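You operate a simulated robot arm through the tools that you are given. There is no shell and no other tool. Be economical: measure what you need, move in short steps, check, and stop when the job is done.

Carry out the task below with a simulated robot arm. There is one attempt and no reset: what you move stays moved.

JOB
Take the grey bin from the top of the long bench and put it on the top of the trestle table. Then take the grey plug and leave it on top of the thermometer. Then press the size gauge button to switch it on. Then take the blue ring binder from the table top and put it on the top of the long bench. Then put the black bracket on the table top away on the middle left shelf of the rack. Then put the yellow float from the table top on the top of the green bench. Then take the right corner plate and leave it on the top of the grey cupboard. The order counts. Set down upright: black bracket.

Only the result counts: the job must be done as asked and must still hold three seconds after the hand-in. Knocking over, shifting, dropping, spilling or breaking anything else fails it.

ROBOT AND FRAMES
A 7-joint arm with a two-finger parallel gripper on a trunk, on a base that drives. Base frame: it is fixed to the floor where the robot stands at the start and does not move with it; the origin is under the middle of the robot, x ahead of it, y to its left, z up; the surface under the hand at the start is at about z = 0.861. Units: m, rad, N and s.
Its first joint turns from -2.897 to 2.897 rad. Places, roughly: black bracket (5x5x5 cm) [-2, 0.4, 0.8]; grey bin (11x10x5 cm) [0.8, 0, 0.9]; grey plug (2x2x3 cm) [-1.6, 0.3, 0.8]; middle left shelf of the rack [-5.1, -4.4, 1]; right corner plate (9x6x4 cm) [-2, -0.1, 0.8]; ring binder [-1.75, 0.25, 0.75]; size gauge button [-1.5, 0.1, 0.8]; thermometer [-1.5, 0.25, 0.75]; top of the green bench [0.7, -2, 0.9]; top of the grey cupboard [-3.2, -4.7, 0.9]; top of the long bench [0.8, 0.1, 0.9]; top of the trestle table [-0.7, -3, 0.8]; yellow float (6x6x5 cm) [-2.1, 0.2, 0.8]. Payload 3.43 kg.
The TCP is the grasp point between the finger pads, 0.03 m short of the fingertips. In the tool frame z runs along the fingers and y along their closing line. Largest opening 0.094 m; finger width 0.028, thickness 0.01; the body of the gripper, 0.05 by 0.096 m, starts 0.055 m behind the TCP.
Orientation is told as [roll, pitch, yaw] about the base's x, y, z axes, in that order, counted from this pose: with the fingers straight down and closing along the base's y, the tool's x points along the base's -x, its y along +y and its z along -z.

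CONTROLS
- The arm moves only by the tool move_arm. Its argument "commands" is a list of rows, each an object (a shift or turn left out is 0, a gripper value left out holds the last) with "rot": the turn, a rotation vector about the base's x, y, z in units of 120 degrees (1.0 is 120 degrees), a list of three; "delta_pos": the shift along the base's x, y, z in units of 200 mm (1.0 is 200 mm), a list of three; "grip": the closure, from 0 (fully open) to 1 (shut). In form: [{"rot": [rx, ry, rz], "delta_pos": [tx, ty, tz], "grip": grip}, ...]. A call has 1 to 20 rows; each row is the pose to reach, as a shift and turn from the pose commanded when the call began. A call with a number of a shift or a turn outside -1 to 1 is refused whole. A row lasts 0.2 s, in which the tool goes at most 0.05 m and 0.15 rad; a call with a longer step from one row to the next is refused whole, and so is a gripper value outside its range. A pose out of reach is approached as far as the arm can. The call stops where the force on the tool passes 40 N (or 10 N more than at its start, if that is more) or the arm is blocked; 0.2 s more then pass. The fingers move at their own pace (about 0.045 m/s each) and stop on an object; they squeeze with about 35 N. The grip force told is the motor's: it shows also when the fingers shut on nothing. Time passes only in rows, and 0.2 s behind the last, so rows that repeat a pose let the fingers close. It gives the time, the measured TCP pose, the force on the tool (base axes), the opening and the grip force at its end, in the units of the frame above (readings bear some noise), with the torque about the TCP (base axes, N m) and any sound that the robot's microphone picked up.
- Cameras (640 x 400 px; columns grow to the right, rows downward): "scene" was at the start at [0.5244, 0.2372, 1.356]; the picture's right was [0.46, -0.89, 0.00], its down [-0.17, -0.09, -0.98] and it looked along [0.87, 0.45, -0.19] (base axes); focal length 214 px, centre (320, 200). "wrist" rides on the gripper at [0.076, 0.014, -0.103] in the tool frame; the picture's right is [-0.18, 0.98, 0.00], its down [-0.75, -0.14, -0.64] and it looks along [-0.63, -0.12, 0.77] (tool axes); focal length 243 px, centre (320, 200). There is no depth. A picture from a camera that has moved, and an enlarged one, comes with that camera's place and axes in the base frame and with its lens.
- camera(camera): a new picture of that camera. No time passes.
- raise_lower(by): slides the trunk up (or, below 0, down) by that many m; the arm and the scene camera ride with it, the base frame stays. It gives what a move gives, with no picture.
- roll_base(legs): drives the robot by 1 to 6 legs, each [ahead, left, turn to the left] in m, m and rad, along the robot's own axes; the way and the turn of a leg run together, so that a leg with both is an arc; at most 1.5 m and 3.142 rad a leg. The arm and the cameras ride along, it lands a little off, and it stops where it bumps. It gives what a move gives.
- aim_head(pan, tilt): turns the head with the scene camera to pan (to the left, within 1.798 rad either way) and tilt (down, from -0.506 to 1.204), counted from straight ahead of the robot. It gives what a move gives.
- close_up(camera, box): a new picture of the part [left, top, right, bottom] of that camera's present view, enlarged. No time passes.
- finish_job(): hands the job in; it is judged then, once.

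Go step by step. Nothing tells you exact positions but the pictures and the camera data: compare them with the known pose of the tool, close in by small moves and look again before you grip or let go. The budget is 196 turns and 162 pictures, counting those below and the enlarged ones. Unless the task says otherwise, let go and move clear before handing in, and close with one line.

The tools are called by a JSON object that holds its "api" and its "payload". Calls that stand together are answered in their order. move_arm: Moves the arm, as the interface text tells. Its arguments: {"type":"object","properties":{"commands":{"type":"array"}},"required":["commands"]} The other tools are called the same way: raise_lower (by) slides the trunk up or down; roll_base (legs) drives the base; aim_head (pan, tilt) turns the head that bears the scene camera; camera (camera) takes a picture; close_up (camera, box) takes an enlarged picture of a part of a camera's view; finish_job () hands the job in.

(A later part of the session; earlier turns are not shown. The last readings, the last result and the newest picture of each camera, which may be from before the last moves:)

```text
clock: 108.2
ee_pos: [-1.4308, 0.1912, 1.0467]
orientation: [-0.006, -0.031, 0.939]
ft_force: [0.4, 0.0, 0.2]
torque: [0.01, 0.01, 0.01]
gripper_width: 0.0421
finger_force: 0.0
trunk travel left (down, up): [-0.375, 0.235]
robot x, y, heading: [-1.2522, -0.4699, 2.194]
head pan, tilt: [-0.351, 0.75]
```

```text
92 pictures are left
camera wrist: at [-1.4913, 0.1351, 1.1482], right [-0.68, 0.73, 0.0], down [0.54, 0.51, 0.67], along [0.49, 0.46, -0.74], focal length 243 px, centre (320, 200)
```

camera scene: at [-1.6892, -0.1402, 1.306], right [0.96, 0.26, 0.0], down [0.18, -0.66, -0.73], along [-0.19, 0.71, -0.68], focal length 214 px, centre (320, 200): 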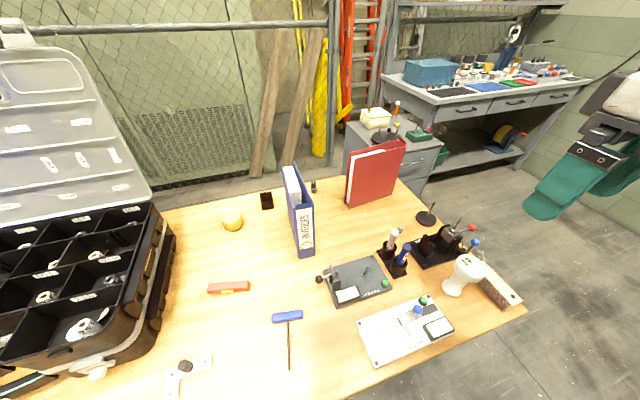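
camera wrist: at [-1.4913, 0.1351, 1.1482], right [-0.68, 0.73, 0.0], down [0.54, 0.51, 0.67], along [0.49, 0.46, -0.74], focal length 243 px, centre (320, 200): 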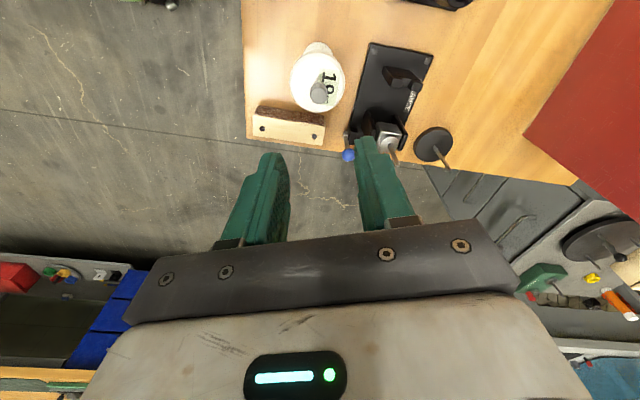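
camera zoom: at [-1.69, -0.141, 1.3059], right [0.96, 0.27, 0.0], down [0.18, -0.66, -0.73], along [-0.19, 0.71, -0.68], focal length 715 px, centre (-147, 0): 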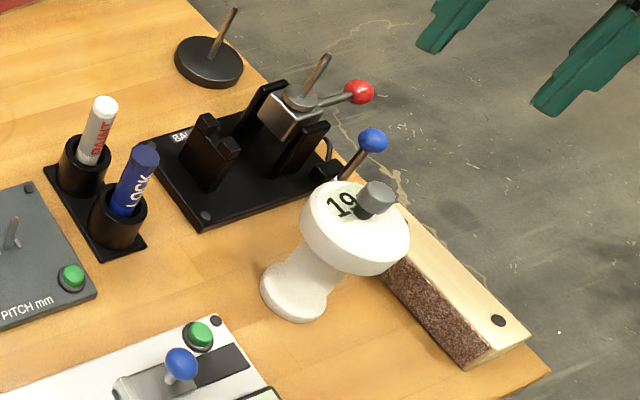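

The plug stands on the thermometer. Next I close the fingers and move above the size gauge's green button at about (-1.509, 0.128).

{"api": "move_arm", "payload": {"commands": [{"delta_pos": [-0.15, -0.12, 0], "grip": 1}, {"delta_pos": [-0.3, -0.24, 0], "grip": 1}, {"delta_pos": [-0.39, -0.32, 0], "grip": 1}, {"delta_pos": [-0.39, -0.32, -0.2], "grip": 1}, {"delta_pos": [-0.39, -0.32, -0.4], "grip": 1}, {"delta_pos": [-0.39, -0.32, -0.6], "grip": 1}, {"delta_pos": [-0.39, -0.32, -0.6], "grip": 1}]}}

{"api": "camera", "payload": {"camera": "wrist"}}

{"api": "close_up", "payload": {"camera": "scene", "box": [370, 220, 490, 340]}}

```text
clock: 109.8
ee_pos: [-1.5121, 0.1368, 0.9676]
orientation: [-0.008, -0.032, 0.94]
ft_force: [-1.0, 0.2, 0.0]
torque: [0.0, 0.0, 0.04]
gripper_width: 0.0002
finger_force: 33.4
out of reach, approached as far as the arm can: row 3, 4, 5, 6, 7
trunk travel left (down, up): [-0.375, 0.235]
robot x, y, heading: [-1.2496, -0.469, 2.189]
head pan, tilt: [-0.351, 0.75]
```

```text
91 pictures are left
camera wrist: at [-1.571, 0.0815, 1.0682], right [-0.68, 0.73, 0.0], down [0.54, 0.51, 0.67], along [0.49, 0.45, -0.75], focal length 243 px, centre (320, 200)
```

wrist: 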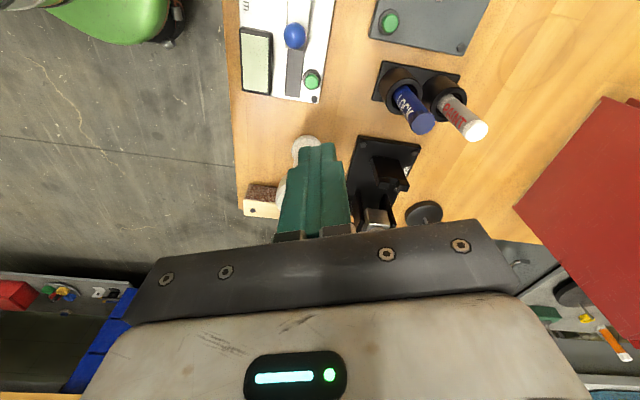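

```text
3.33 times, centred on (430, 280) of scene
camera zoom: at [-1.69, -0.141, 1.3059], right [0.96, 0.27, 0.0], down [0.18, -0.66, -0.73], along [-0.19, 0.71, -0.68], focal length 715 px, centre (-47, -67)
```

zoom: 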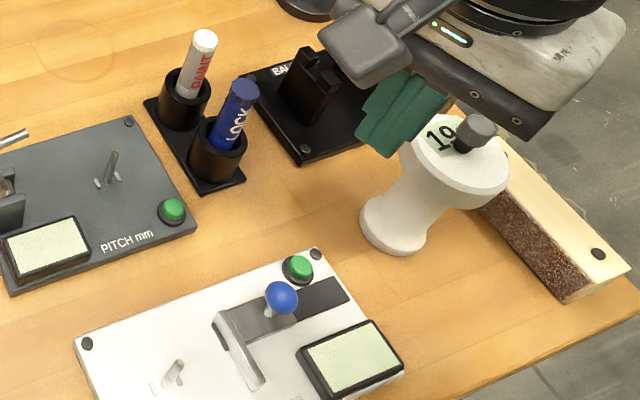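

That yaw is at the arm's limit, so I turn the tool back a bit to about 1.4 rad and retry.

{"api": "move_arm", "payload": {"commands": [{"rot": [0, 0, 0.07], "delta_pos": [0, 0, 0.05]}, {"rot": [0, 0, 0.14], "delta_pos": [0, 0, 0.05]}, {"rot": [0, 0, 0.2], "delta_pos": [0, 0, 0.05]}, {"rot": [0, 0, 0.2], "delta_pos": [0, 0, 0.05]}]}}

```text
clock: 110.8
ee_pos: [-1.5162, 0.1369, 0.9742]
orientation: [0.001, -0.018, 1.359]
ft_force: [0.4, -0.6, 0.1]
torque: [-0.02, 0.05, -0.02]
gripper_width: 0.0001
finger_force: 33.2
trunk travel left (down, up): [-0.375, 0.235]
robot x, y, heading: [-1.2543, -0.4683, 2.189]
head pan, tilt: [-0.351, 0.75]
```

{"api": "move_arm", "payload": {"commands": [{"delta_pos": [0.036, -0.05, -0.1]}, {"delta_pos": [0.036, -0.05, -0.3]}, {"delta_pos": [0.036, -0.05, -0.5]}, {"delta_pos": [0.036, -0.05, -0.62]}, {"delta_pos": [0.036, -0.05, -0.62]}]}}

{"api": "camera", "payload": {"camera": "wrist"}}

{"api": "close_up", "payload": {"camera": "scene", "box": [370, 220, 490, 340]}}

```text
clock: 112.0
ee_pos: [-1.5041, 0.1265, 0.8537]
orientation: [-0.007, -0.032, 1.356]
ft_force: [-0.4, 0.3, -0.1]
torque: [0.01, 0.02, 0.01]
gripper_width: 0.0003
finger_force: 33.3
out of reach, approached as far as the arm can: row 1, 2
trunk travel left (down, up): [-0.375, 0.235]
robot x, y, heading: [-1.2523, -0.4697, 2.189]
head pan, tilt: [-0.351, 0.75]
```

```text
89 pictures are left
camera wrist: at [-1.5357, 0.0515, 0.9541], right [-0.92, 0.39, 0.0], down [0.29, 0.69, 0.67], along [0.26, 0.62, -0.74], focal length 243 px, centre (320, 200)
```

wrist: 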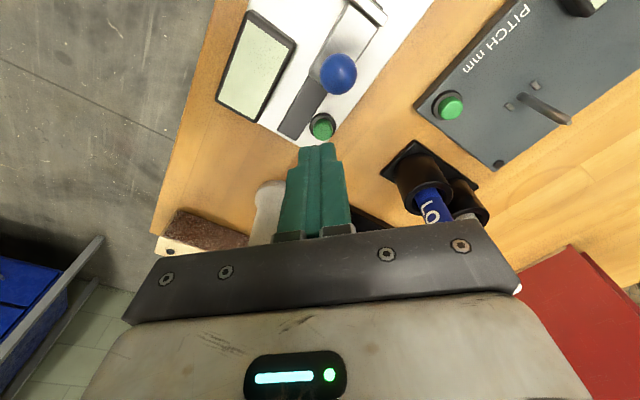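

```text
3.33 times, centred on (430, 280) of scene
camera zoom: at [-1.6901, -0.141, 1.3059], right [0.96, 0.27, 0.0], down [0.18, -0.66, -0.73], along [-0.19, 0.71, -0.68], focal length 715 px, centre (-47, -67)
```

zoom: 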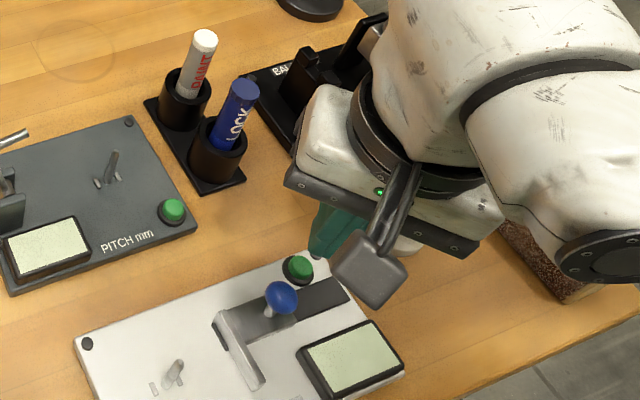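

The button is right beneath the tips. I press down in small steps.

{"api": "move_arm", "payload": {"commands": [{"delta_pos": [-0.01, 0, -0.08]}, {"delta_pos": [-0.01, 0, -0.12]}, {"delta_pos": [-0.01, 0, -0.15]}, {"delta_pos": [-0.01, 0, -0.17]}, {"delta_pos": [-0.01, 0, -0.19]}, {"delta_pos": [-0.01, 0, -0.2]}]}}

{"api": "close_up", "payload": {"camera": "scene", "box": [370, 220, 490, 340]}}

```text
clock: 113.4
ee_pos: [-1.5058, 0.1281, 0.8149]
orientation: [-0.006, -0.034, 1.356]
ft_force: [0.7, 0.0, -0.5]
torque: [0.02, -0.02, -0.01]
gripper_width: 0.0002
finger_force: 33.0
trunk travel left (down, up): [-0.375, 0.235]
robot x, y, heading: [-1.2531, -0.4688, 2.189]
head pan, tilt: [-0.351, 0.75]
```

```text
3.33 times, centred on (430, 280) of scene
camera zoom: at [-1.6901, -0.141, 1.3059], right [0.96, 0.27, 0.0], down [0.18, -0.66, -0.73], along [-0.19, 0.71, -0.68], focal length 715 px, centre (-47, -67)
```

zoom: 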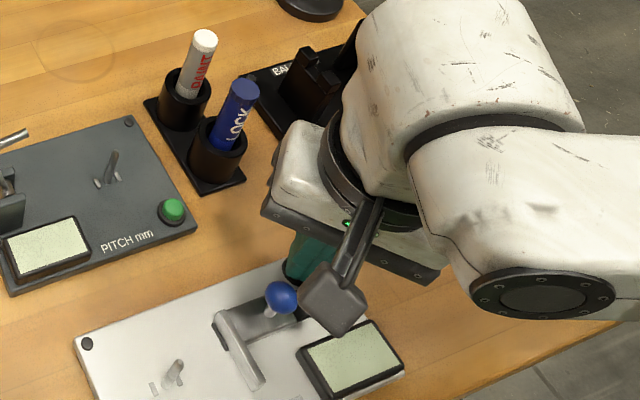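

{"api": "move_arm", "payload": {"commands": [{"delta_pos": [0, 0.003, -0.01]}, {"delta_pos": [0, 0.003, -0.02]}, {"delta_pos": [0, 0.003, -0.03]}, {"delta_pos": [0, 0.003, -0.04]}, {"delta_pos": [0, 0.003, -0.05]}, {"delta_pos": [0, 0.003, -0.06]}]}}

{"api": "close_up", "payload": {"camera": "scene", "box": [370, 220, 490, 340]}}

```text
clock: 114.8
ee_pos: [-1.5074, 0.1272, 0.8079]
orientation: [-0.002, -0.041, 1.363]
ft_force: [5.9, -7.1, 29.2]
torque: [-0.02, -0.26, 0.01]
gripper_width: 0.0
finger_force: 33.1
trunk travel left (down, up): [-0.375, 0.235]
robot x, y, heading: [-1.2541, -0.4642, 2.193]
head pan, tilt: [-0.351, 0.75]
heard: click
stopped in row 6: the force on the tool passed its limit at 41 N (the readings are from after the stop); the commanded pose is now the measured one
```

```text
3.33 times, centred on (430, 280) of scene
camera zoom: at [-1.6891, -0.1428, 1.3073], right [0.96, 0.26, 0.0], down [0.18, -0.66, -0.73], along [-0.19, 0.71, -0.68], focal length 715 px, centre (-47, -67)
```

zoom: 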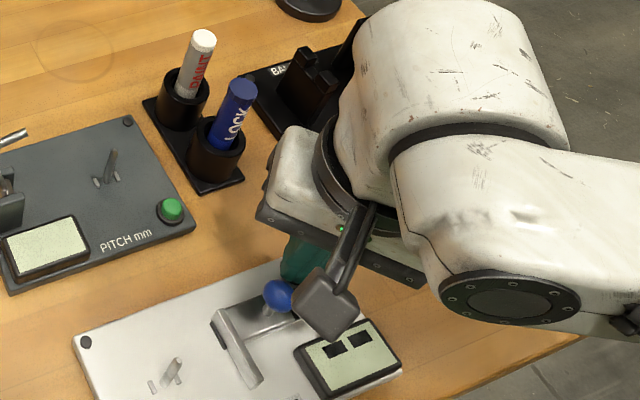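

A click was heard and the display shows segments. I retract up and check.

{"api": "move_arm", "payload": {"commands": [{"delta_pos": [0, 0, 0.15]}, {"delta_pos": [0, 0, 0.35]}, {"delta_pos": [0, 0, 0.6]}, {"delta_pos": [0, 0, 0.8]}, {"delta_pos": [0, 0, 1.0]}, {"delta_pos": [0, 0, 1.0]}]}}

{"api": "camera", "payload": {"camera": "scene"}}

{"api": "close_up", "payload": {"camera": "scene", "box": [340, 220, 500, 360]}}

```text
clock: 116.2
ee_pos: [-1.514, 0.1383, 0.9999]
orientation: [-0.006, -0.033, 1.358]
ft_force: [0.1, 0.6, 0.1]
torque: [0.01, 0.02, 0.04]
gripper_width: 0.0
finger_force: 32.8
out of reach, approached as far as the arm can: row 3, 4, 5, 6
trunk travel left (down, up): [-0.375, 0.235]
robot x, y, heading: [-1.2535, -0.4711, 2.188]
head pan, tilt: [-0.351, 0.75]
```

```text
85 pictures are left
camera scene: at [-1.6901, -0.1411, 1.3059], right [0.96, 0.27, 0.0], down [0.18, -0.66, -0.73], along [-0.19, 0.71, -0.68], focal length 214 px, centre (320, 200)
```

scene: 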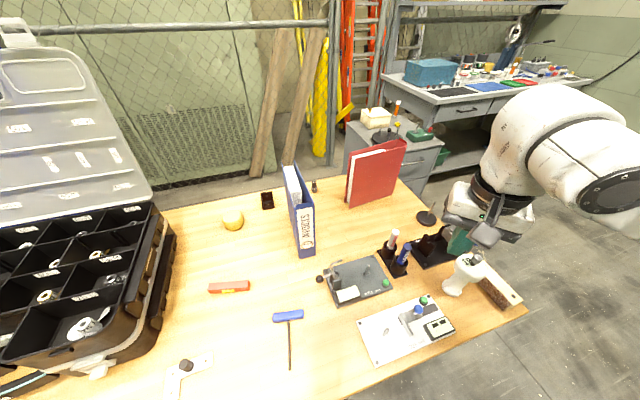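

```text
2.86 times, centred on (420, 290) of scene
camera zoom: at [-1.6901, -0.1411, 1.3059], right [0.96, 0.27, 0.0], down [0.18, -0.66, -0.73], along [-0.19, 0.71, -0.68], focal length 613 px, centre (34, -57)
```

zoom: 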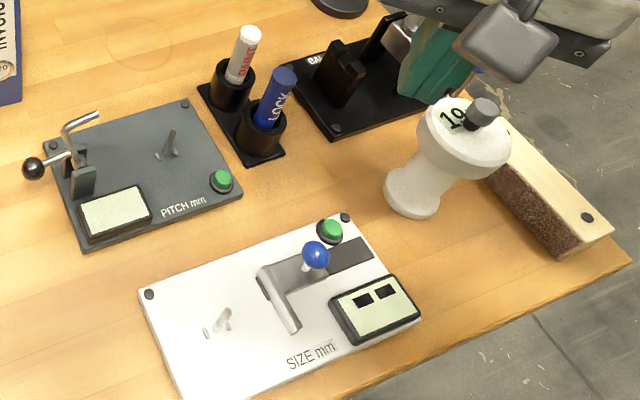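

The gauge is on. Next is the blue binder, which I zoom in on.

{"api": "close_up", "payload": {"camera": "scene", "box": [250, 150, 350, 270]}}

```text
3.33 times, centred on (300, 210) of scene
camera zoom: at [-1.6901, -0.1411, 1.3059], right [0.96, 0.27, 0.0], down [0.18, -0.66, -0.73], along [-0.19, 0.71, -0.68], focal length 715 px, centre (387, 167)
```

zoom: 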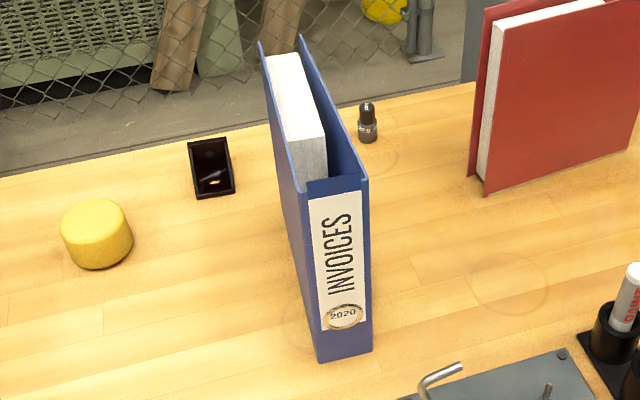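

The binder is about 5×19×21 cm, with its top at z≈0.967 and centre near (-1.862, 0.262). I raise the hand, realign it and drive closer and left.

{"api": "move_arm", "payload": {"commands": [{"rot": [0, 0, 0.07], "delta_pos": [0, 0, 0.15], "grip": 0}, {"rot": [0, 0, 0.14], "delta_pos": [0, 0, 0.3], "grip": 0}, {"rot": [0, 0, 0.21], "delta_pos": [0, 0, 0.45], "grip": 0}, {"rot": [0, 0, 0.28], "delta_pos": [0, 0, 0.6], "grip": 0}, {"rot": [0, 0, 0.34], "delta_pos": [0, 0, 0.75], "grip": 0}, {"rot": [0, 0, 0.38], "delta_pos": [0, 0, 0.75], "grip": 0}, {"rot": [0, 0, 0.38], "delta_pos": [0, 0, 0.75], "grip": 0}]}}

{"api": "roll_base", "payload": {"legs": [[0, 0.35, 0], [0.13, 0, 0]]}}

{"api": "aim_head", "payload": {"pan": 0.0, "tilt": 0.75}}

{"api": "camera", "payload": {"camera": "wrist"}}

{"api": "camera", "payload": {"camera": "scene"}}

```text
clock: 117.8
ee_pos: [-1.5139, 0.1379, 1.1487]
orientation: [-0.003, -0.035, 2.154]
ft_force: [-0.7, -0.2, -0.3]
torque: [-0.06, 0.02, 0.03]
gripper_width: 0.0939
finger_force: 0.1
trunk travel left (down, up): [-0.375, 0.235]
robot x, y, heading: [-1.2505, -0.4666, 2.194]
head pan, tilt: [-0.351, 0.75]
```

```text
clock: 121.0
ee_pos: [-1.8739, 0.0424, 1.1491]
orientation: [-0.006, -0.034, 2.154]
ft_force: [-1.0, 0.1, -0.4]
torque: [-0.01, 0.02, 0.0]
gripper_width: 0.0939
finger_force: 0.1
trunk travel left (down, up): [-0.375, 0.235]
robot x, y, heading: [-1.6149, -0.5608, 2.187]
head pan, tilt: [-0.351, 0.75]
```

```text
clock: 121.8
ee_pos: [-1.875, 0.0425, 1.1493]
orientation: [-0.006, -0.034, 2.153]
ft_force: [-0.5, 1.1, 0.3]
torque: [0.02, 0.04, 0.05]
gripper_width: 0.0939
finger_force: 0.1
trunk travel left (down, up): [-0.375, 0.235]
robot x, y, heading: [-1.6142, -0.5628, 2.19]
head pan, tilt: [0.0, 0.75]
```

```text
82 pictures are left
camera wrist: at [-1.8431, -0.0335, 1.25], right [-0.92, -0.39, 0.0], down [-0.29, 0.69, 0.67], along [-0.26, 0.62, -0.74], focal length 243 px, centre (320, 200)
```

wrist: 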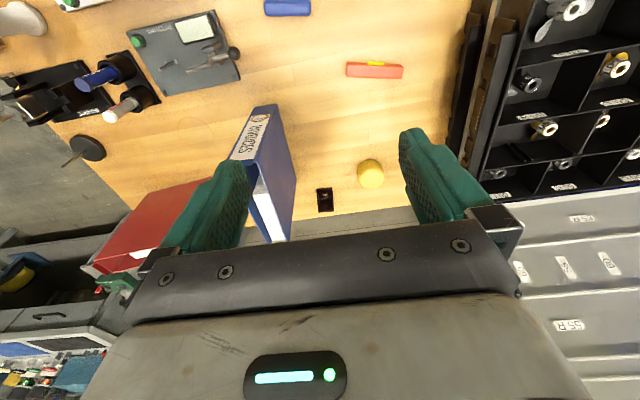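

```text
81 pictures are left
camera scene: at [-2.0775, -0.2495, 1.3059], right [0.82, 0.58, 0.0], down [0.39, -0.56, -0.73], along [-0.42, 0.6, -0.68], focal length 214 px, centre (320, 200)
```

scene: 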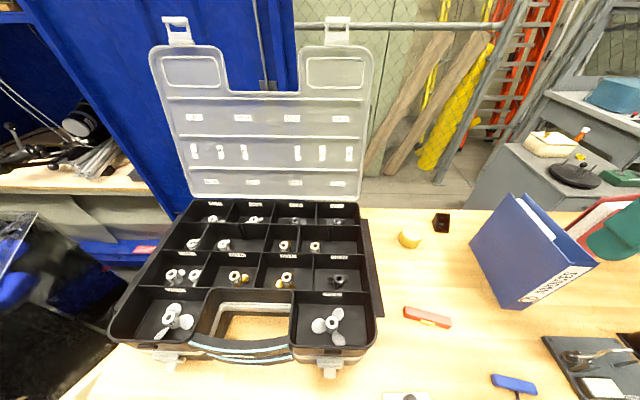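

I move above the binder's centre at (-1.866, 0.253) and look.

{"api": "move_arm", "payload": {"commands": [{"delta_pos": [0, 0.2, 0]}, {"delta_pos": [0, 0.4, 0]}, {"delta_pos": [0.04, 0.6, 0]}, {"delta_pos": [0.04, 0.8, 0]}, {"delta_pos": [0.04, 1.0, -0.1]}, {"delta_pos": [0.04, 1.0, -0.3]}, {"delta_pos": [0.04, 1.0, -0.3]}]}}

{"api": "camera", "payload": {"camera": "wrist"}}

{"api": "aim_head", "payload": {"pan": -0.5, "tilt": 0.75}}

{"api": "camera", "payload": {"camera": "scene"}}

```text
clock: 123.4
ee_pos: [-1.8657, 0.2436, 1.0886]
orientation: [-0.006, -0.034, 2.154]
ft_force: [0.7, 0.5, 1.2]
torque: [0.01, 0.0, -0.02]
gripper_width: 0.094
finger_force: 0.1
trunk travel left (down, up): [-0.375, 0.235]
robot x, y, heading: [-1.611, -0.564, 2.189]
head pan, tilt: [0.0, 0.75]
```

```text
80 pictures are left
camera wrist: at [-1.8346, 0.1672, 1.1894], right [-0.92, -0.39, 0.0], down [-0.29, 0.69, 0.67], along [-0.26, 0.62, -0.74], focal length 243 px, centre (320, 200)
```

wrist: 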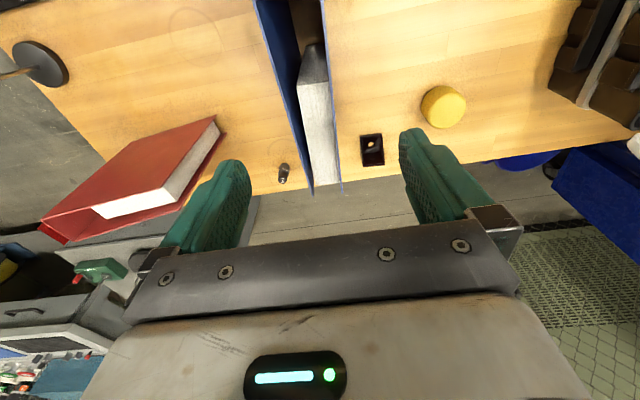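

```text
clock: 124.3
ee_pos: [-1.8654, 0.2418, 1.0895]
orientation: [-0.007, -0.035, 2.153]
ft_force: [0.7, 0.3, 0.4]
torque: [0.0, -0.01, 0.0]
gripper_width: 0.094
finger_force: 0.2
trunk travel left (down, up): [-0.375, 0.235]
robot x, y, heading: [-1.6149, -0.5653, 2.189]
head pan, tilt: [-0.499, 0.75]
```

```text
79 pictures are left
camera scene: at [-2.0394, -0.2348, 1.3059], right [0.99, 0.12, 0.0], down [0.08, -0.68, -0.73], along [-0.09, 0.73, -0.68], focal length 214 px, centre (320, 200)
```

scene: 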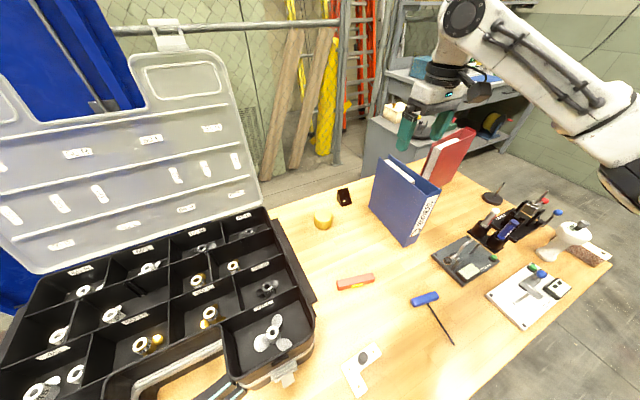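

The centre is confirmed; I descend straddling the covers and close.

{"api": "move_arm", "payload": {"commands": [{"delta_pos": [0.005, 0.07, -0.15]}, {"delta_pos": [0.005, 0.07, -0.35]}, {"delta_pos": [0.005, 0.07, -0.55]}, {"delta_pos": [0.005, 0.07, -0.7]}, {"delta_pos": [0.005, 0.07, -0.82]}, {"delta_pos": [0.005, 0.07, -0.82]}]}}

{"api": "camera", "payload": {"camera": "wrist"}}

```text
clock: 125.7
ee_pos: [-1.8646, 0.2548, 0.9248]
orientation: [-0.005, -0.034, 2.153]
ft_force: [0.5, 0.1, 0.1]
torque: [-0.01, 0.01, -0.03]
gripper_width: 0.094
finger_force: 0.0
trunk travel left (down, up): [-0.375, 0.235]
robot x, y, heading: [-1.6117, -0.5642, 2.19]
head pan, tilt: [-0.499, 0.75]
```

```text
78 pictures are left
camera wrist: at [-1.834, 0.1803, 1.0249], right [-0.92, -0.39, 0.0], down [-0.29, 0.69, 0.67], along [-0.26, 0.62, -0.74], focal length 243 px, centre (320, 200)
```

wrist: 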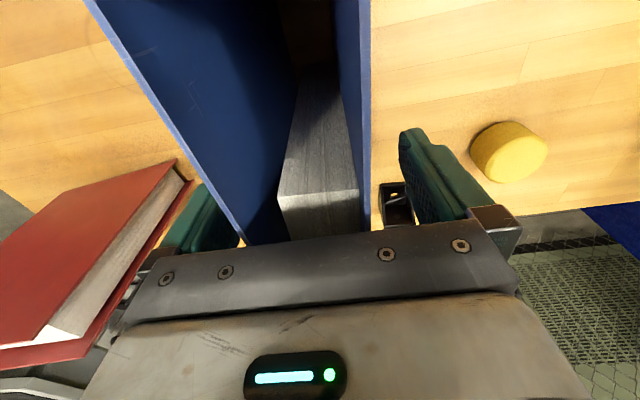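

{"api": "move_arm", "payload": {"commands": [{"delta_pos": [0.01, 0.005, 0], "grip": 0.3}, {"delta_pos": [0.01, 0.005, 0], "grip": 1}, {"delta_pos": [0.01, 0.005, 0], "grip": 1}, {"delta_pos": [0.01, 0.005, 0], "grip": 1}, {"delta_pos": [0.01, 0.005, 0], "grip": 1}, {"delta_pos": [0.01, 0.005, 0], "grip": 1}]}}

{"api": "move_arm", "payload": {"commands": [{"delta_pos": [0, 0, 0.05]}, {"delta_pos": [0, 0, 0.12]}, {"delta_pos": [0, 0, 0.22]}, {"delta_pos": [0, 0, 0.35]}, {"delta_pos": [0, 0, 0.5]}, {"delta_pos": [0, 0, 0.7]}, {"delta_pos": [0, 0, 0.9]}, {"delta_pos": [0, 0, 0.9]}]}}

{"api": "camera", "payload": {"camera": "wrist"}}

{"api": "camera", "payload": {"camera": "scene"}}

```text
clock: 127.1
ee_pos: [-1.8649, 0.2567, 0.9237]
orientation: [-0.005, -0.035, 2.154]
ft_force: [-1.1, -0.8, 1.4]
torque: [-0.26, 0.3, 0.03]
gripper_width: 0.0489
finger_force: 35.0
trunk travel left (down, up): [-0.375, 0.235]
robot x, y, heading: [-1.6155, -0.5626, 2.188]
head pan, tilt: [-0.499, 0.75]
```

```text
clock: 128.9
ee_pos: [-1.8647, 0.2582, 1.1059]
orientation: [-0.005, -0.034, 2.155]
ft_force: [-0.3, -0.7, -3.6]
torque: [-0.02, 0.02, 0.02]
gripper_width: 0.0488
finger_force: 35.2
trunk travel left (down, up): [-0.375, 0.235]
robot x, y, heading: [-1.6146, -0.5623, 2.188]
head pan, tilt: [-0.499, 0.75]
```

```text
77 pictures are left
camera wrist: at [-1.8324, 0.182, 1.2061], right [-0.92, -0.39, 0.0], down [-0.29, 0.69, 0.67], along [-0.26, 0.62, -0.74], focal length 243 px, centre (320, 200)
```

wrist: 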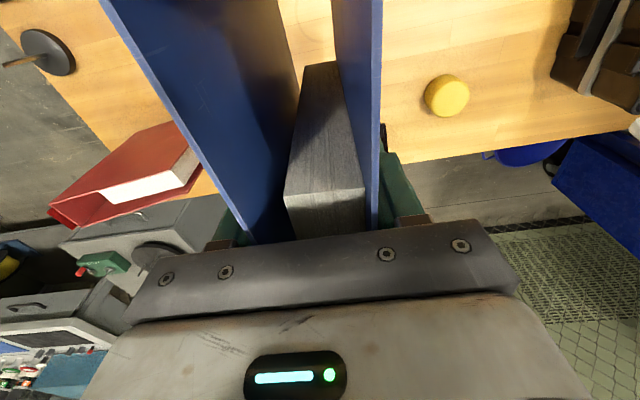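

```text
76 pictures are left
camera scene: at [-2.0394, -0.2347, 1.3059], right [0.99, 0.12, 0.0], down [0.08, -0.68, -0.73], along [-0.09, 0.73, -0.68], focal length 214 px, centre (320, 200)
```

scene: 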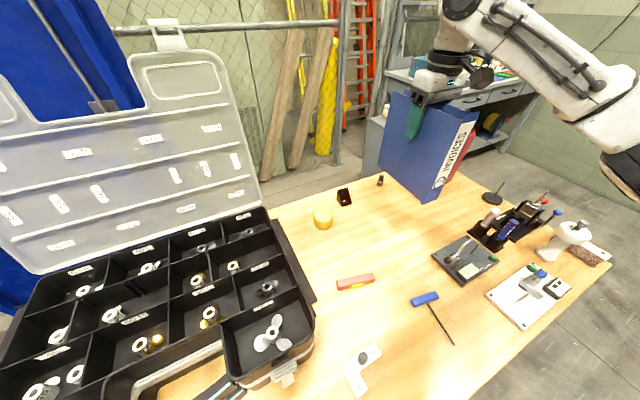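

The binder is held firmly. I raise it, back off, turn, and drive to the long bench.

{"api": "move_arm", "payload": {"commands": [{"delta_pos": [0, 0, 0.2]}, {"delta_pos": [0, 0, 0.4]}, {"delta_pos": [0, 0, 0.6]}, {"delta_pos": [0, 0, 0.7]}, {"delta_pos": [0, 0, 0.7]}]}}

{"api": "roll_base", "payload": {"legs": [[-0.5, 0, 0], [0, 0, -2.188]]}}

{"api": "move_arm", "payload": {"commands": [{"delta_pos": [-0.2, 0, 0]}, {"delta_pos": [-0.4, 0, 0]}, {"delta_pos": [-0.6, 0, 0]}, {"delta_pos": [-0.8, 0, 0]}, {"delta_pos": [-0.8, 0, 0]}]}}

{"api": "aim_head", "payload": {"pan": 0.3, "tilt": 0.4}}

{"api": "camera", "payload": {"camera": "scene"}}

```text
clock: 130.1
ee_pos: [-1.8638, 0.2563, 1.2453]
orientation: [-0.006, -0.035, 2.153]
ft_force: [0.1, -0.3, -4.5]
torque: [0.0, -0.01, -0.01]
gripper_width: 0.0489
finger_force: 34.7
trunk travel left (down, up): [-0.375, 0.235]
robot x, y, heading: [-1.6123, -0.564, 2.193]
head pan, tilt: [-0.499, 0.75]
```

```text
clock: 138.3
ee_pos: [-0.511, -1.2425, 1.2449]
orientation: [-0.007, -0.035, -0.035]
ft_force: [-0.3, 0.0, -4.3]
torque: [-0.02, -0.01, -0.02]
gripper_width: 0.0488
finger_force: 35.1
trunk travel left (down, up): [-0.375, 0.235]
robot x, y, heading: [-1.3254, -0.9675, -0.001]
head pan, tilt: [-0.499, 0.75]
```

```text
clock: 139.5
ee_pos: [-0.6713, -1.2412, 1.2451]
orientation: [-0.005, -0.034, -0.035]
ft_force: [0.1, 0.1, -4.1]
torque: [0.0, 0.0, 0.01]
gripper_width: 0.0488
finger_force: 35.2
trunk travel left (down, up): [-0.375, 0.235]
robot x, y, heading: [-1.3254, -0.9708, 0.002]
head pan, tilt: [-0.499, 0.75]
```

```text
clock: 140.6
ee_pos: [-0.6715, -1.2432, 1.2448]
orientation: [-0.005, -0.036, -0.035]
ft_force: [-1.1, 0.0, -3.4]
torque: [-0.02, 0.0, -0.04]
gripper_width: 0.0487
finger_force: 34.7
trunk travel left (down, up): [-0.375, 0.235]
robot x, y, heading: [-1.326, -0.9753, -0.001]
head pan, tilt: [0.3, 0.4]
```

```text
75 pictures are left
camera scene: at [-0.7949, -0.7487, 1.3369], right [0.3, -0.96, 0.0], down [-0.37, -0.11, -0.92], along [0.88, 0.27, -0.39], focal length 214 px, centre (320, 200)
```

scene: 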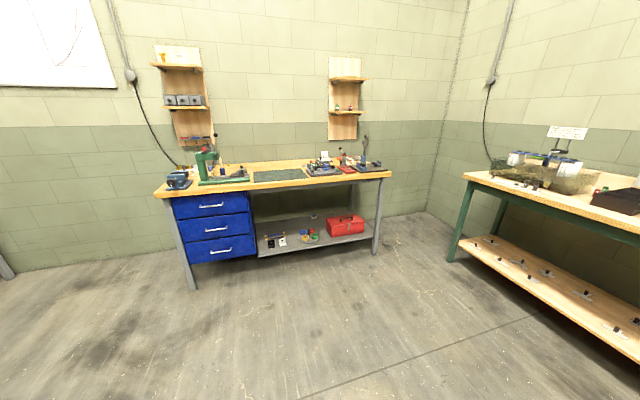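

I drive toward the bench and turn to face it.

{"api": "roll_base", "payload": {"legs": [[1.1, 0.6, 0], [0, 0, 0.64]]}}

{"api": "aim_head", "payload": {"pan": 0.0, "tilt": 0.6}}

{"api": "camera", "payload": {"camera": "scene"}}

```text
clock: 148.7
ee_pos: [0.4678, -0.2053, 1.2441]
orientation: [-0.004, -0.036, 0.602]
ft_force: [-0.6, 0.4, -4.4]
torque: [0.02, 0.0, 0.01]
gripper_width: 0.049
finger_force: 34.5
trunk travel left (down, up): [-0.375, 0.235]
robot x, y, heading: [-0.2187, -0.3752, 0.635]
head pan, tilt: [0.3, 0.4]
```

```text
clock: 149.5
ee_pos: [0.469, -0.2051, 1.2452]
orientation: [-0.004, -0.035, 0.603]
ft_force: [0.6, -0.3, -4.1]
torque: [0.0, 0.03, 0.04]
gripper_width: 0.0488
finger_force: 34.8
trunk travel left (down, up): [-0.375, 0.235]
robot x, y, heading: [-0.2228, -0.374, 0.638]
head pan, tilt: [0.0, 0.6]
```

```text
74 pictures are left
camera scene: at [0.0905, 0.0972, 1.3188], right [0.6, -0.8, 0.0], down [-0.45, -0.34, -0.83], along [0.66, 0.49, -0.56], focal length 214 px, centre (320, 200)
```

scene: 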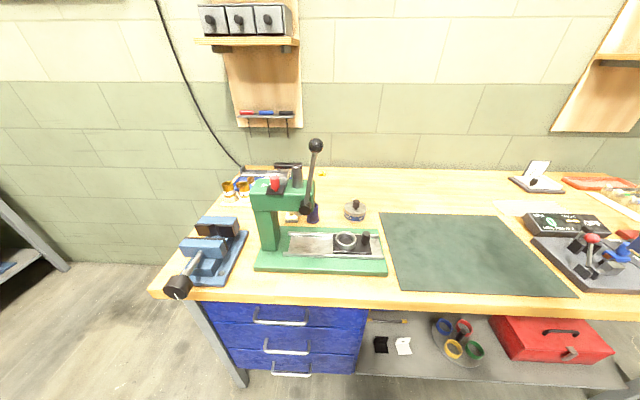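

There's free bare wood behind the mat at about (0.86, 0.29). I drive closer and bring the binder above it.

{"api": "roll_base", "payload": {"legs": [[0.4, -0.03, 0]]}}

{"api": "move_arm", "payload": {"commands": [{"delta_pos": [0.05, 0.2, 0]}, {"delta_pos": [0.1, 0.4, 0]}, {"delta_pos": [0.15, 0.6, 0]}, {"delta_pos": [0.2, 0.8, 0]}, {"delta_pos": [0.25, 1.0, 0]}, {"delta_pos": [0.3, 1.0, 0]}, {"delta_pos": [0.3, 1.0, 0]}]}}

{"api": "camera", "payload": {"camera": "scene"}}

{"api": "camera", "payload": {"camera": "wrist"}}

```text
clock: 152.0
ee_pos: [0.8077, 0.0102, 1.2454]
orientation: [-0.005, -0.034, 0.602]
ft_force: [-0.1, -0.6, -5.1]
torque: [0.01, 0.0, 0.0]
gripper_width: 0.049
finger_force: 34.5
trunk travel left (down, up): [-0.375, 0.235]
robot x, y, heading: [0.1197, -0.1602, 0.632]
head pan, tilt: [0.0, 0.6]
```

```text
clock: 153.6
ee_pos: [0.868, 0.2099, 1.2462]
orientation: [-0.005, -0.035, 0.602]
ft_force: [0.5, 0.2, -4.8]
torque: [0.0, 0.0, -0.01]
gripper_width: 0.0491
finger_force: 34.8
trunk travel left (down, up): [-0.375, 0.235]
robot x, y, heading: [0.1225, -0.1613, 0.641]
head pan, tilt: [0.0, 0.6]
```

```text
73 pictures are left
camera scene: at [0.4302, 0.3121, 1.3187], right [0.6, -0.8, 0.0], down [-0.45, -0.34, -0.82], along [0.66, 0.49, -0.57], focal length 214 px, centre (320, 200)
```

scene: 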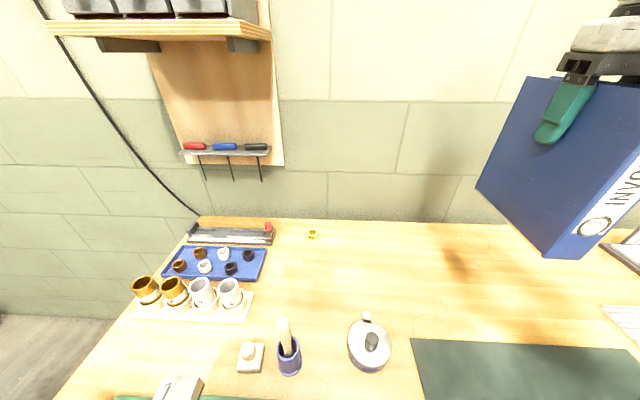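

```text
72 pictures are left
camera wrist: at [0.7949, 0.1773, 1.3457], right [-0.41, 0.91, 0.0], down [0.68, 0.3, 0.67], along [0.61, 0.27, -0.74], focal length 243 px, centre (320, 200)
```

wrist: 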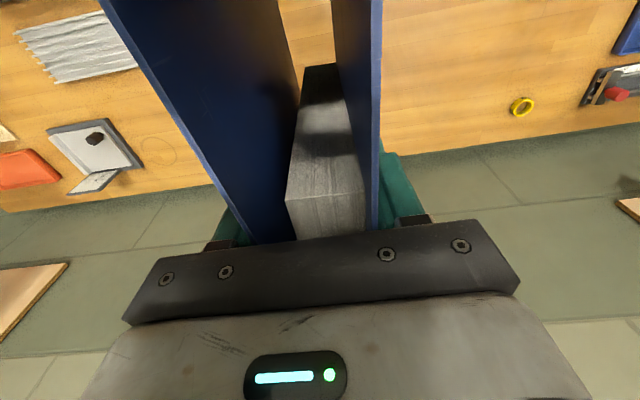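

I shift to (0.87, 0.287) and lower most of the way.

{"api": "move_arm", "payload": {"commands": [{"delta_pos": [0.01, 0.19, 0]}, {"delta_pos": [0.015, 0.385, 0]}, {"delta_pos": [0.015, 0.385, -0.2]}, {"delta_pos": [0.015, 0.385, -0.4]}, {"delta_pos": [0.015, 0.385, -0.6]}, {"delta_pos": [0.015, 0.385, -0.8]}, {"delta_pos": [0.015, 0.385, -0.95]}, {"delta_pos": [0.015, 0.385, -0.95]}]}}

{"api": "aim_head", "payload": {"pan": -0.4, "tilt": 0.6}}

{"api": "camera", "payload": {"camera": "scene"}}

```text
clock: 155.4
ee_pos: [0.8723, 0.2871, 1.0551]
orientation: [-0.005, -0.034, 0.602]
ft_force: [-0.4, 0.0, -3.7]
torque: [0.0, 0.03, -0.01]
gripper_width: 0.0487
finger_force: 34.5
trunk travel left (down, up): [-0.375, 0.235]
robot x, y, heading: [0.1203, -0.1598, 0.636]
head pan, tilt: [0.0, 0.6]
```

```text
clock: 156.3
ee_pos: [0.8704, 0.2874, 1.0542]
orientation: [-0.004, -0.035, 0.602]
ft_force: [0.7, -1.2, -4.8]
torque: [-0.02, 0.01, 0.03]
gripper_width: 0.0489
finger_force: 34.6
trunk travel left (down, up): [-0.375, 0.235]
robot x, y, heading: [0.1232, -0.1576, 0.64]
head pan, tilt: [-0.4, 0.6]
```

```text
71 pictures are left
camera scene: at [0.4452, 0.2803, 1.3187], right [0.24, -0.97, 0.0], down [-0.55, -0.13, -0.82], along [0.8, 0.2, -0.57], focal length 214 px, centre (320, 200)
```

scene: 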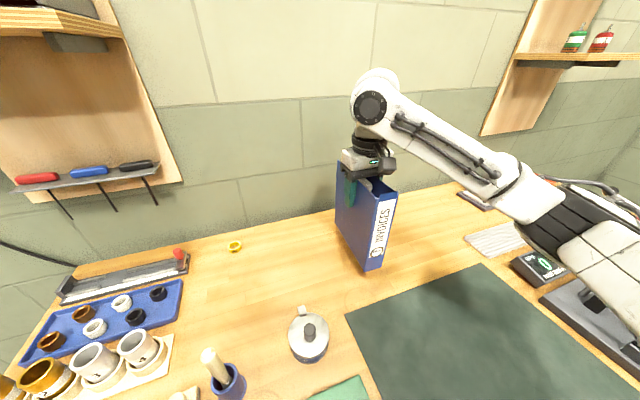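

Good location. I lower in small steps until contact.

{"api": "move_arm", "payload": {"commands": [{"delta_pos": [0, 0, -0.05]}, {"delta_pos": [0, 0, -0.08]}, {"delta_pos": [0, 0, -0.1]}, {"delta_pos": [0, 0, -0.115]}, {"delta_pos": [0, 0, -0.13]}, {"delta_pos": [0, 0, -0.14]}, {"delta_pos": [0, 0, -0.15]}, {"delta_pos": [0, 0, -0.16]}]}}

```text
clock: 158.1
ee_pos: [0.8712, 0.287, 1.0258]
orientation: [-0.006, -0.039, 0.603]
ft_force: [-1.2, -1.1, 17.4]
torque: [-0.21, 1.13, 0.08]
gripper_width: 0.0491
finger_force: 34.8
trunk travel left (down, up): [-0.375, 0.235]
robot x, y, heading: [0.121, -0.1617, 0.636]
head pan, tilt: [-0.4, 0.6]
```

Contact is made, so I release and lift away.

{"api": "move_arm", "payload": {"commands": [{"delta_pos": [0, 0, 0.01], "grip": 0.9}, {"delta_pos": [0, 0, 0.01], "grip": 0.4}, {"delta_pos": [0, 0, 0.01], "grip": 0}, {"delta_pos": [0, 0, 0.01], "grip": 0}, {"delta_pos": [0, 0, 0.01], "grip": 0}]}}

{"api": "move_arm", "payload": {"commands": [{"delta_pos": [0, 0, 0.15]}, {"delta_pos": [0, 0, 0.35]}, {"delta_pos": [0, 0, 0.55]}, {"delta_pos": [0, 0, 0.75]}, {"delta_pos": [0, 0, 0.85]}, {"delta_pos": [-0.15, -0.1, 0.85]}, {"delta_pos": [-0.35, -0.25, 0.85]}, {"delta_pos": [-0.55, -0.4, 0.85]}, {"delta_pos": [-0.75, -0.55, 0.85]}, {"delta_pos": [-0.75, -0.55, 0.85]}]}}

{"api": "camera", "payload": {"camera": "scene"}}

```text
clock: 159.3
ee_pos: [0.8712, 0.2874, 1.0258]
orientation: [-0.005, -0.035, 0.603]
ft_force: [0.2, 0.3, 1.2]
torque: [-0.02, 0.04, -0.02]
gripper_width: 0.0941
finger_force: 0.1
trunk travel left (down, up): [-0.375, 0.235]
robot x, y, heading: [0.119, -0.1596, 0.635]
head pan, tilt: [-0.4, 0.6]
```

```text
clock: 161.5
ee_pos: [0.7199, 0.1773, 1.1953]
orientation: [-0.006, -0.034, 0.603]
ft_force: [0.0, 0.8, 0.5]
torque: [-0.03, -0.02, 0.01]
gripper_width: 0.0939
finger_force: 0.0
trunk travel left (down, up): [-0.375, 0.235]
robot x, y, heading: [0.1167, -0.1636, 0.633]
head pan, tilt: [-0.4, 0.6]
```

```text
70 pictures are left
camera scene: at [0.445, 0.2801, 1.3188], right [0.24, -0.97, 0.0], down [-0.55, -0.13, -0.83], along [0.8, 0.19, -0.56], focal length 214 px, centre (320, 200)
```

scene: 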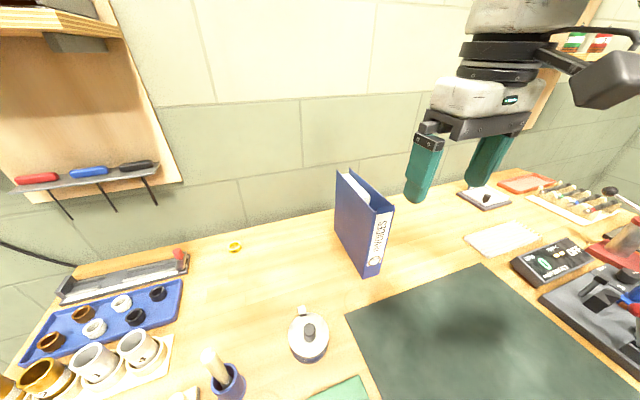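

The binder stands on the long bench. I return to the table for the black bracket, first to a stand-off position.

{"api": "roll_base", "payload": {"legs": [[-0.45, 0, 0], [-1.03, 0.32, 0], [0, 0, 1.555]]}}

{"api": "aim_head", "payload": {"pan": 0.2, "tilt": 0.5}}

{"api": "camera", "payload": {"camera": "scene"}}

```text
clock: 173.2
ee_pos: [-1.6069, -0.1963, 1.1953]
orientation: [-0.006, -0.034, 2.188]
ft_force: [1.3, -0.5, 0.4]
torque: [0.0, -0.01, -0.02]
gripper_width: 0.0939
finger_force: 0.0
trunk travel left (down, up): [-0.375, 0.235]
robot x, y, heading: [-1.2635, -0.789, 2.221]
head pan, tilt: [-0.4, 0.6]
```

```text
clock: 174.2
ee_pos: [-1.6068, -0.1965, 1.1946]
orientation: [-0.006, -0.034, 2.187]
ft_force: [0.4, -0.8, 0.2]
torque: [0.02, 0.0, 0.01]
gripper_width: 0.094
finger_force: 0.1
trunk travel left (down, up): [-0.375, 0.235]
robot x, y, heading: [-1.2603, -0.7897, 2.225]
head pan, tilt: [0.201, 0.499]
```

```text
69 pictures are left
camera scene: at [-1.754, -0.4986, 1.3279], right [0.66, 0.75, 0.0], down [0.36, -0.32, -0.88], along [-0.66, 0.58, -0.48], focal length 214 px, centre (320, 200)
```

scene: 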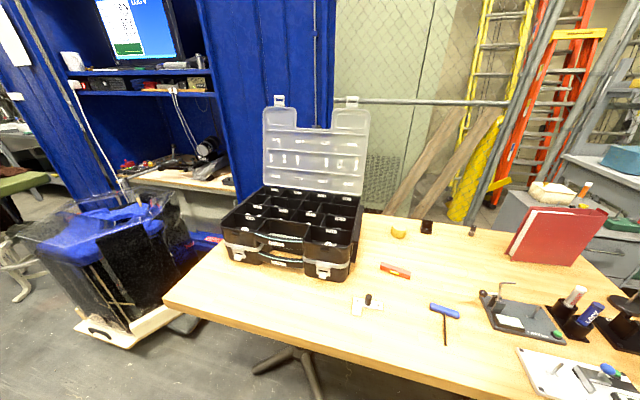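

{"api": "roll_base", "payload": {"legs": [[0, 0, -0.035], [0.43, 0, 0]]}}

{"api": "aim_head", "payload": {"pan": -0.2, "tilt": 0.75}}

{"api": "camera", "payload": {"camera": "scene"}}

{"api": "camera", "payload": {"camera": "wrist"}}

```text
clock: 177.2
ee_pos: [-1.837, 0.1677, 1.196]
orientation: [-0.005, -0.036, 2.152]
ft_force: [0.0, 0.3, -0.1]
torque: [0.05, 0.0, 0.01]
gripper_width: 0.0939
finger_force: 0.1
trunk travel left (down, up): [-0.375, 0.235]
robot x, y, heading: [-1.5086, -0.4414, 2.188]
head pan, tilt: [0.201, 0.499]
```

```text
clock: 178.1
ee_pos: [-1.8379, 0.1667, 1.1949]
orientation: [-0.005, -0.034, 2.154]
ft_force: [-0.7, -0.7, -0.3]
torque: [-0.01, 0.01, 0.01]
gripper_width: 0.094
finger_force: 0.1
trunk travel left (down, up): [-0.375, 0.235]
robot x, y, heading: [-1.5131, -0.4405, 2.186]
head pan, tilt: [-0.201, 0.75]
```

```text
68 pictures are left
camera scene: at [-1.9618, -0.1166, 1.306], right [0.91, 0.41, 0.0], down [0.28, -0.62, -0.73], along [-0.3, 0.67, -0.68], focal length 214 px, centre (320, 200)
```

scene: 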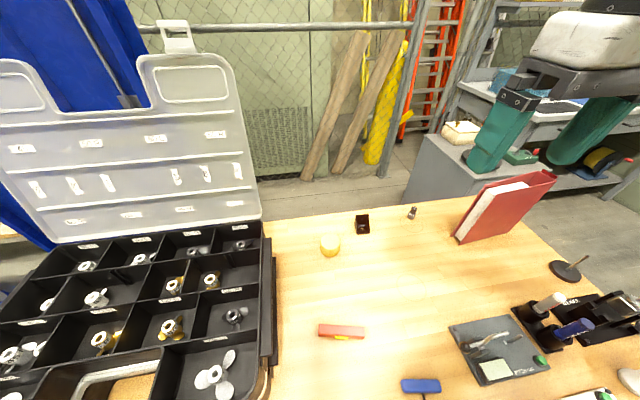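

```text
67 pictures are left
camera wrist: at [-1.8059, 0.0918, 1.2957], right [-0.92, -0.39, 0.0], down [-0.29, 0.69, 0.67], along [-0.26, 0.62, -0.74], focal length 243 px, centre (320, 200)
```

wrist: 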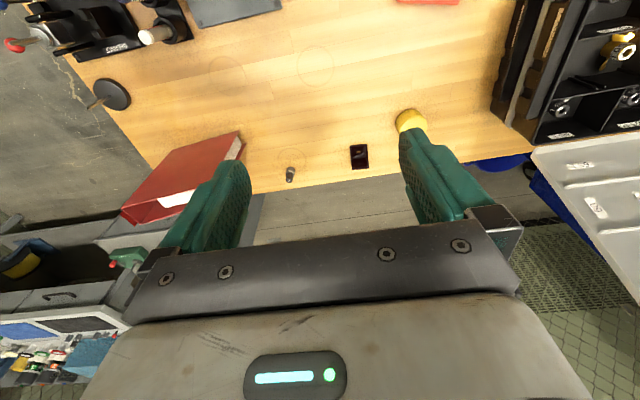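

{"api": "close_up", "payload": {"camera": "scene", "box": [310, 195, 390, 265]}}

{"api": "close_up", "payload": {"camera": "wrist", "box": [320, 120, 400, 190]}}

```text
5.71 times, centred on (350, 230) of scene
camera zoom: at [-1.9618, -0.1166, 1.306], right [0.91, 0.41, 0.0], down [0.28, -0.62, -0.73], along [-0.3, 0.67, -0.68], focal length 1226 px, centre (149, 29)
```

zoom: 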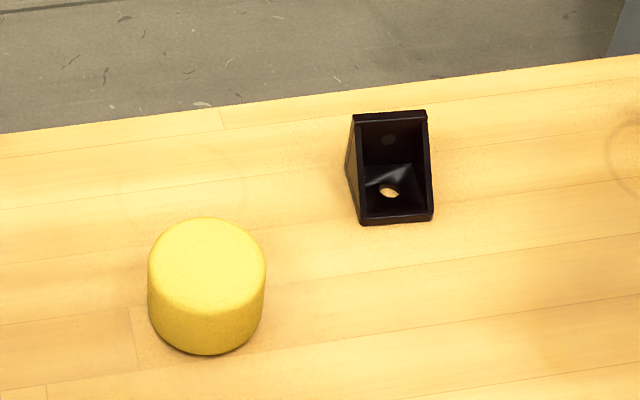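

```text
5.71 times, centred on (360, 155) of wrist
camera zoom: at [-1.8059, 0.0918, 1.2957], right [-0.92, -0.39, 0.0], down [-0.29, 0.69, 0.67], along [-0.26, 0.62, -0.74], focal length 1386 px, centre (91, 457)
```

zoom: 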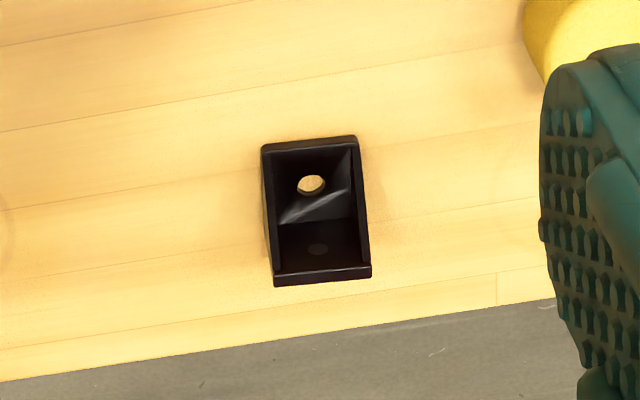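

The bracket sits at about (-2.03, 0.36) with side gussets 4 cm apart. I move above it, aligned, and then look.

{"api": "move_arm", "payload": {"commands": [{"delta_pos": [-0.16, 0.16, 0], "rot": [0, 0, -0.02], "grip": 0.25}, {"delta_pos": [-0.32, 0.32, 0], "rot": [0, 0, -0.038], "grip": 0.25}, {"delta_pos": [-0.48, 0.48, 0], "rot": [0, 0, -0.038], "grip": 0.25}, {"delta_pos": [-0.64, 0.65, 0], "rot": [0, 0, -0.038], "grip": 0.25}, {"delta_pos": [-0.8, 0.81, 0], "rot": [0, 0, -0.038], "grip": 0.25}, {"delta_pos": [-0.96, 0.96, 0], "rot": [0, 0, -0.038], "grip": 0.25}, {"delta_pos": [-0.96, 0.96, -0.2], "rot": [0, 0, -0.038], "grip": 0.25}, {"delta_pos": [-0.96, 0.96, -0.4], "rot": [0, 0, -0.038], "grip": 0.25}, {"delta_pos": [-0.96, 0.96, -0.6], "rot": [0, 0, -0.038], "grip": 0.25}, {"delta_pos": [-0.96, 0.96, -0.8], "rot": [0, 0, -0.038], "grip": 0.25}, {"delta_pos": [-0.96, 0.96, -1.0], "rot": [0, 0, -0.038], "grip": 0.25}, {"delta_pos": [-0.96, 0.96, -1.0], "rot": [0, 0, -0.038], "grip": 0.25}]}}

{"api": "camera", "payload": {"camera": "wrist"}}

{"api": "close_up", "payload": {"camera": "scene", "box": [300, 130, 420, 250]}}

```text
clock: 180.7
ee_pos: [-2.0291, 0.3584, 0.9952]
orientation: [-0.003, -0.036, 2.074]
ft_force: [0.2, 0.5, 0.4]
torque: [0.0, 0.0, 0.03]
gripper_width: 0.0705
finger_force: 0.0
trunk travel left (down, up): [-0.375, 0.235]
robot x, y, heading: [-1.5124, -0.4373, 2.191]
head pan, tilt: [-0.201, 0.75]
```

```text
64 pictures are left
camera wrist: at [-2.0046, 0.2807, 1.0958], right [-0.95, -0.31, 0.0], down [-0.23, 0.71, 0.67], along [-0.21, 0.63, -0.74], focal length 243 px, centre (320, 200)
```

wrist: 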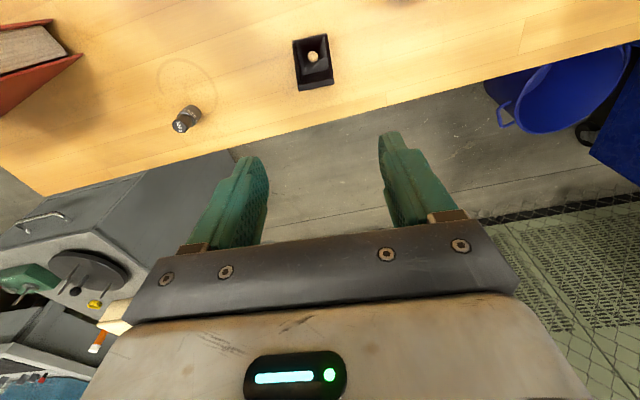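

```text
3.33 times, centred on (360, 190) of scene
camera zoom: at [-1.9619, -0.1165, 1.3058], right [0.91, 0.41, 0.0], down [0.28, -0.62, -0.73], along [-0.3, 0.67, -0.68], focal length 715 px, centre (187, 233)
```

zoom: 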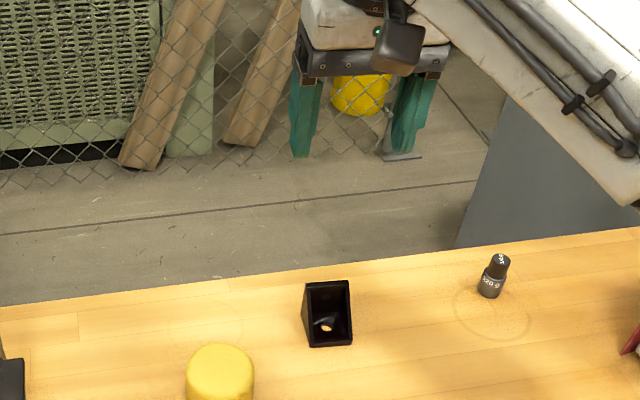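

Aligned well; I descend to grip height.

{"api": "move_arm", "payload": {"commands": [{"delta_pos": [0.025, -0.035, -0.2]}, {"delta_pos": [0.025, -0.035, -0.4]}, {"delta_pos": [0.025, -0.035, -0.6]}, {"delta_pos": [0.025, -0.035, -0.75]}, {"delta_pos": [0.025, -0.035, -0.9]}, {"delta_pos": [0.025, -0.035, -0.99]}, {"delta_pos": [0.025, -0.035, -0.99]}]}}

{"api": "camera", "payload": {"camera": "wrist"}}

```text
clock: 182.2
ee_pos: [-2.0239, 0.3526, 0.7967]
orientation: [-0.005, -0.034, 2.076]
ft_force: [1.2, -0.3, 0.0]
torque: [0.0, -0.03, -0.01]
gripper_width: 0.0707
finger_force: 0.1
trunk travel left (down, up): [-0.375, 0.235]
robot x, y, heading: [-1.5141, -0.4368, 2.187]
head pan, tilt: [-0.201, 0.75]
```

```text
62 pictures are left
camera wrist: at [-1.9986, 0.2743, 0.8972], right [-0.95, -0.31, 0.0], down [-0.23, 0.71, 0.67], along [-0.21, 0.63, -0.74], focal length 243 px, centre (320, 200)
```

wrist: 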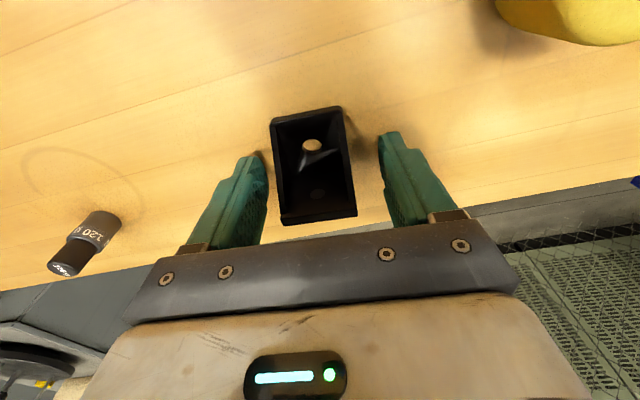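

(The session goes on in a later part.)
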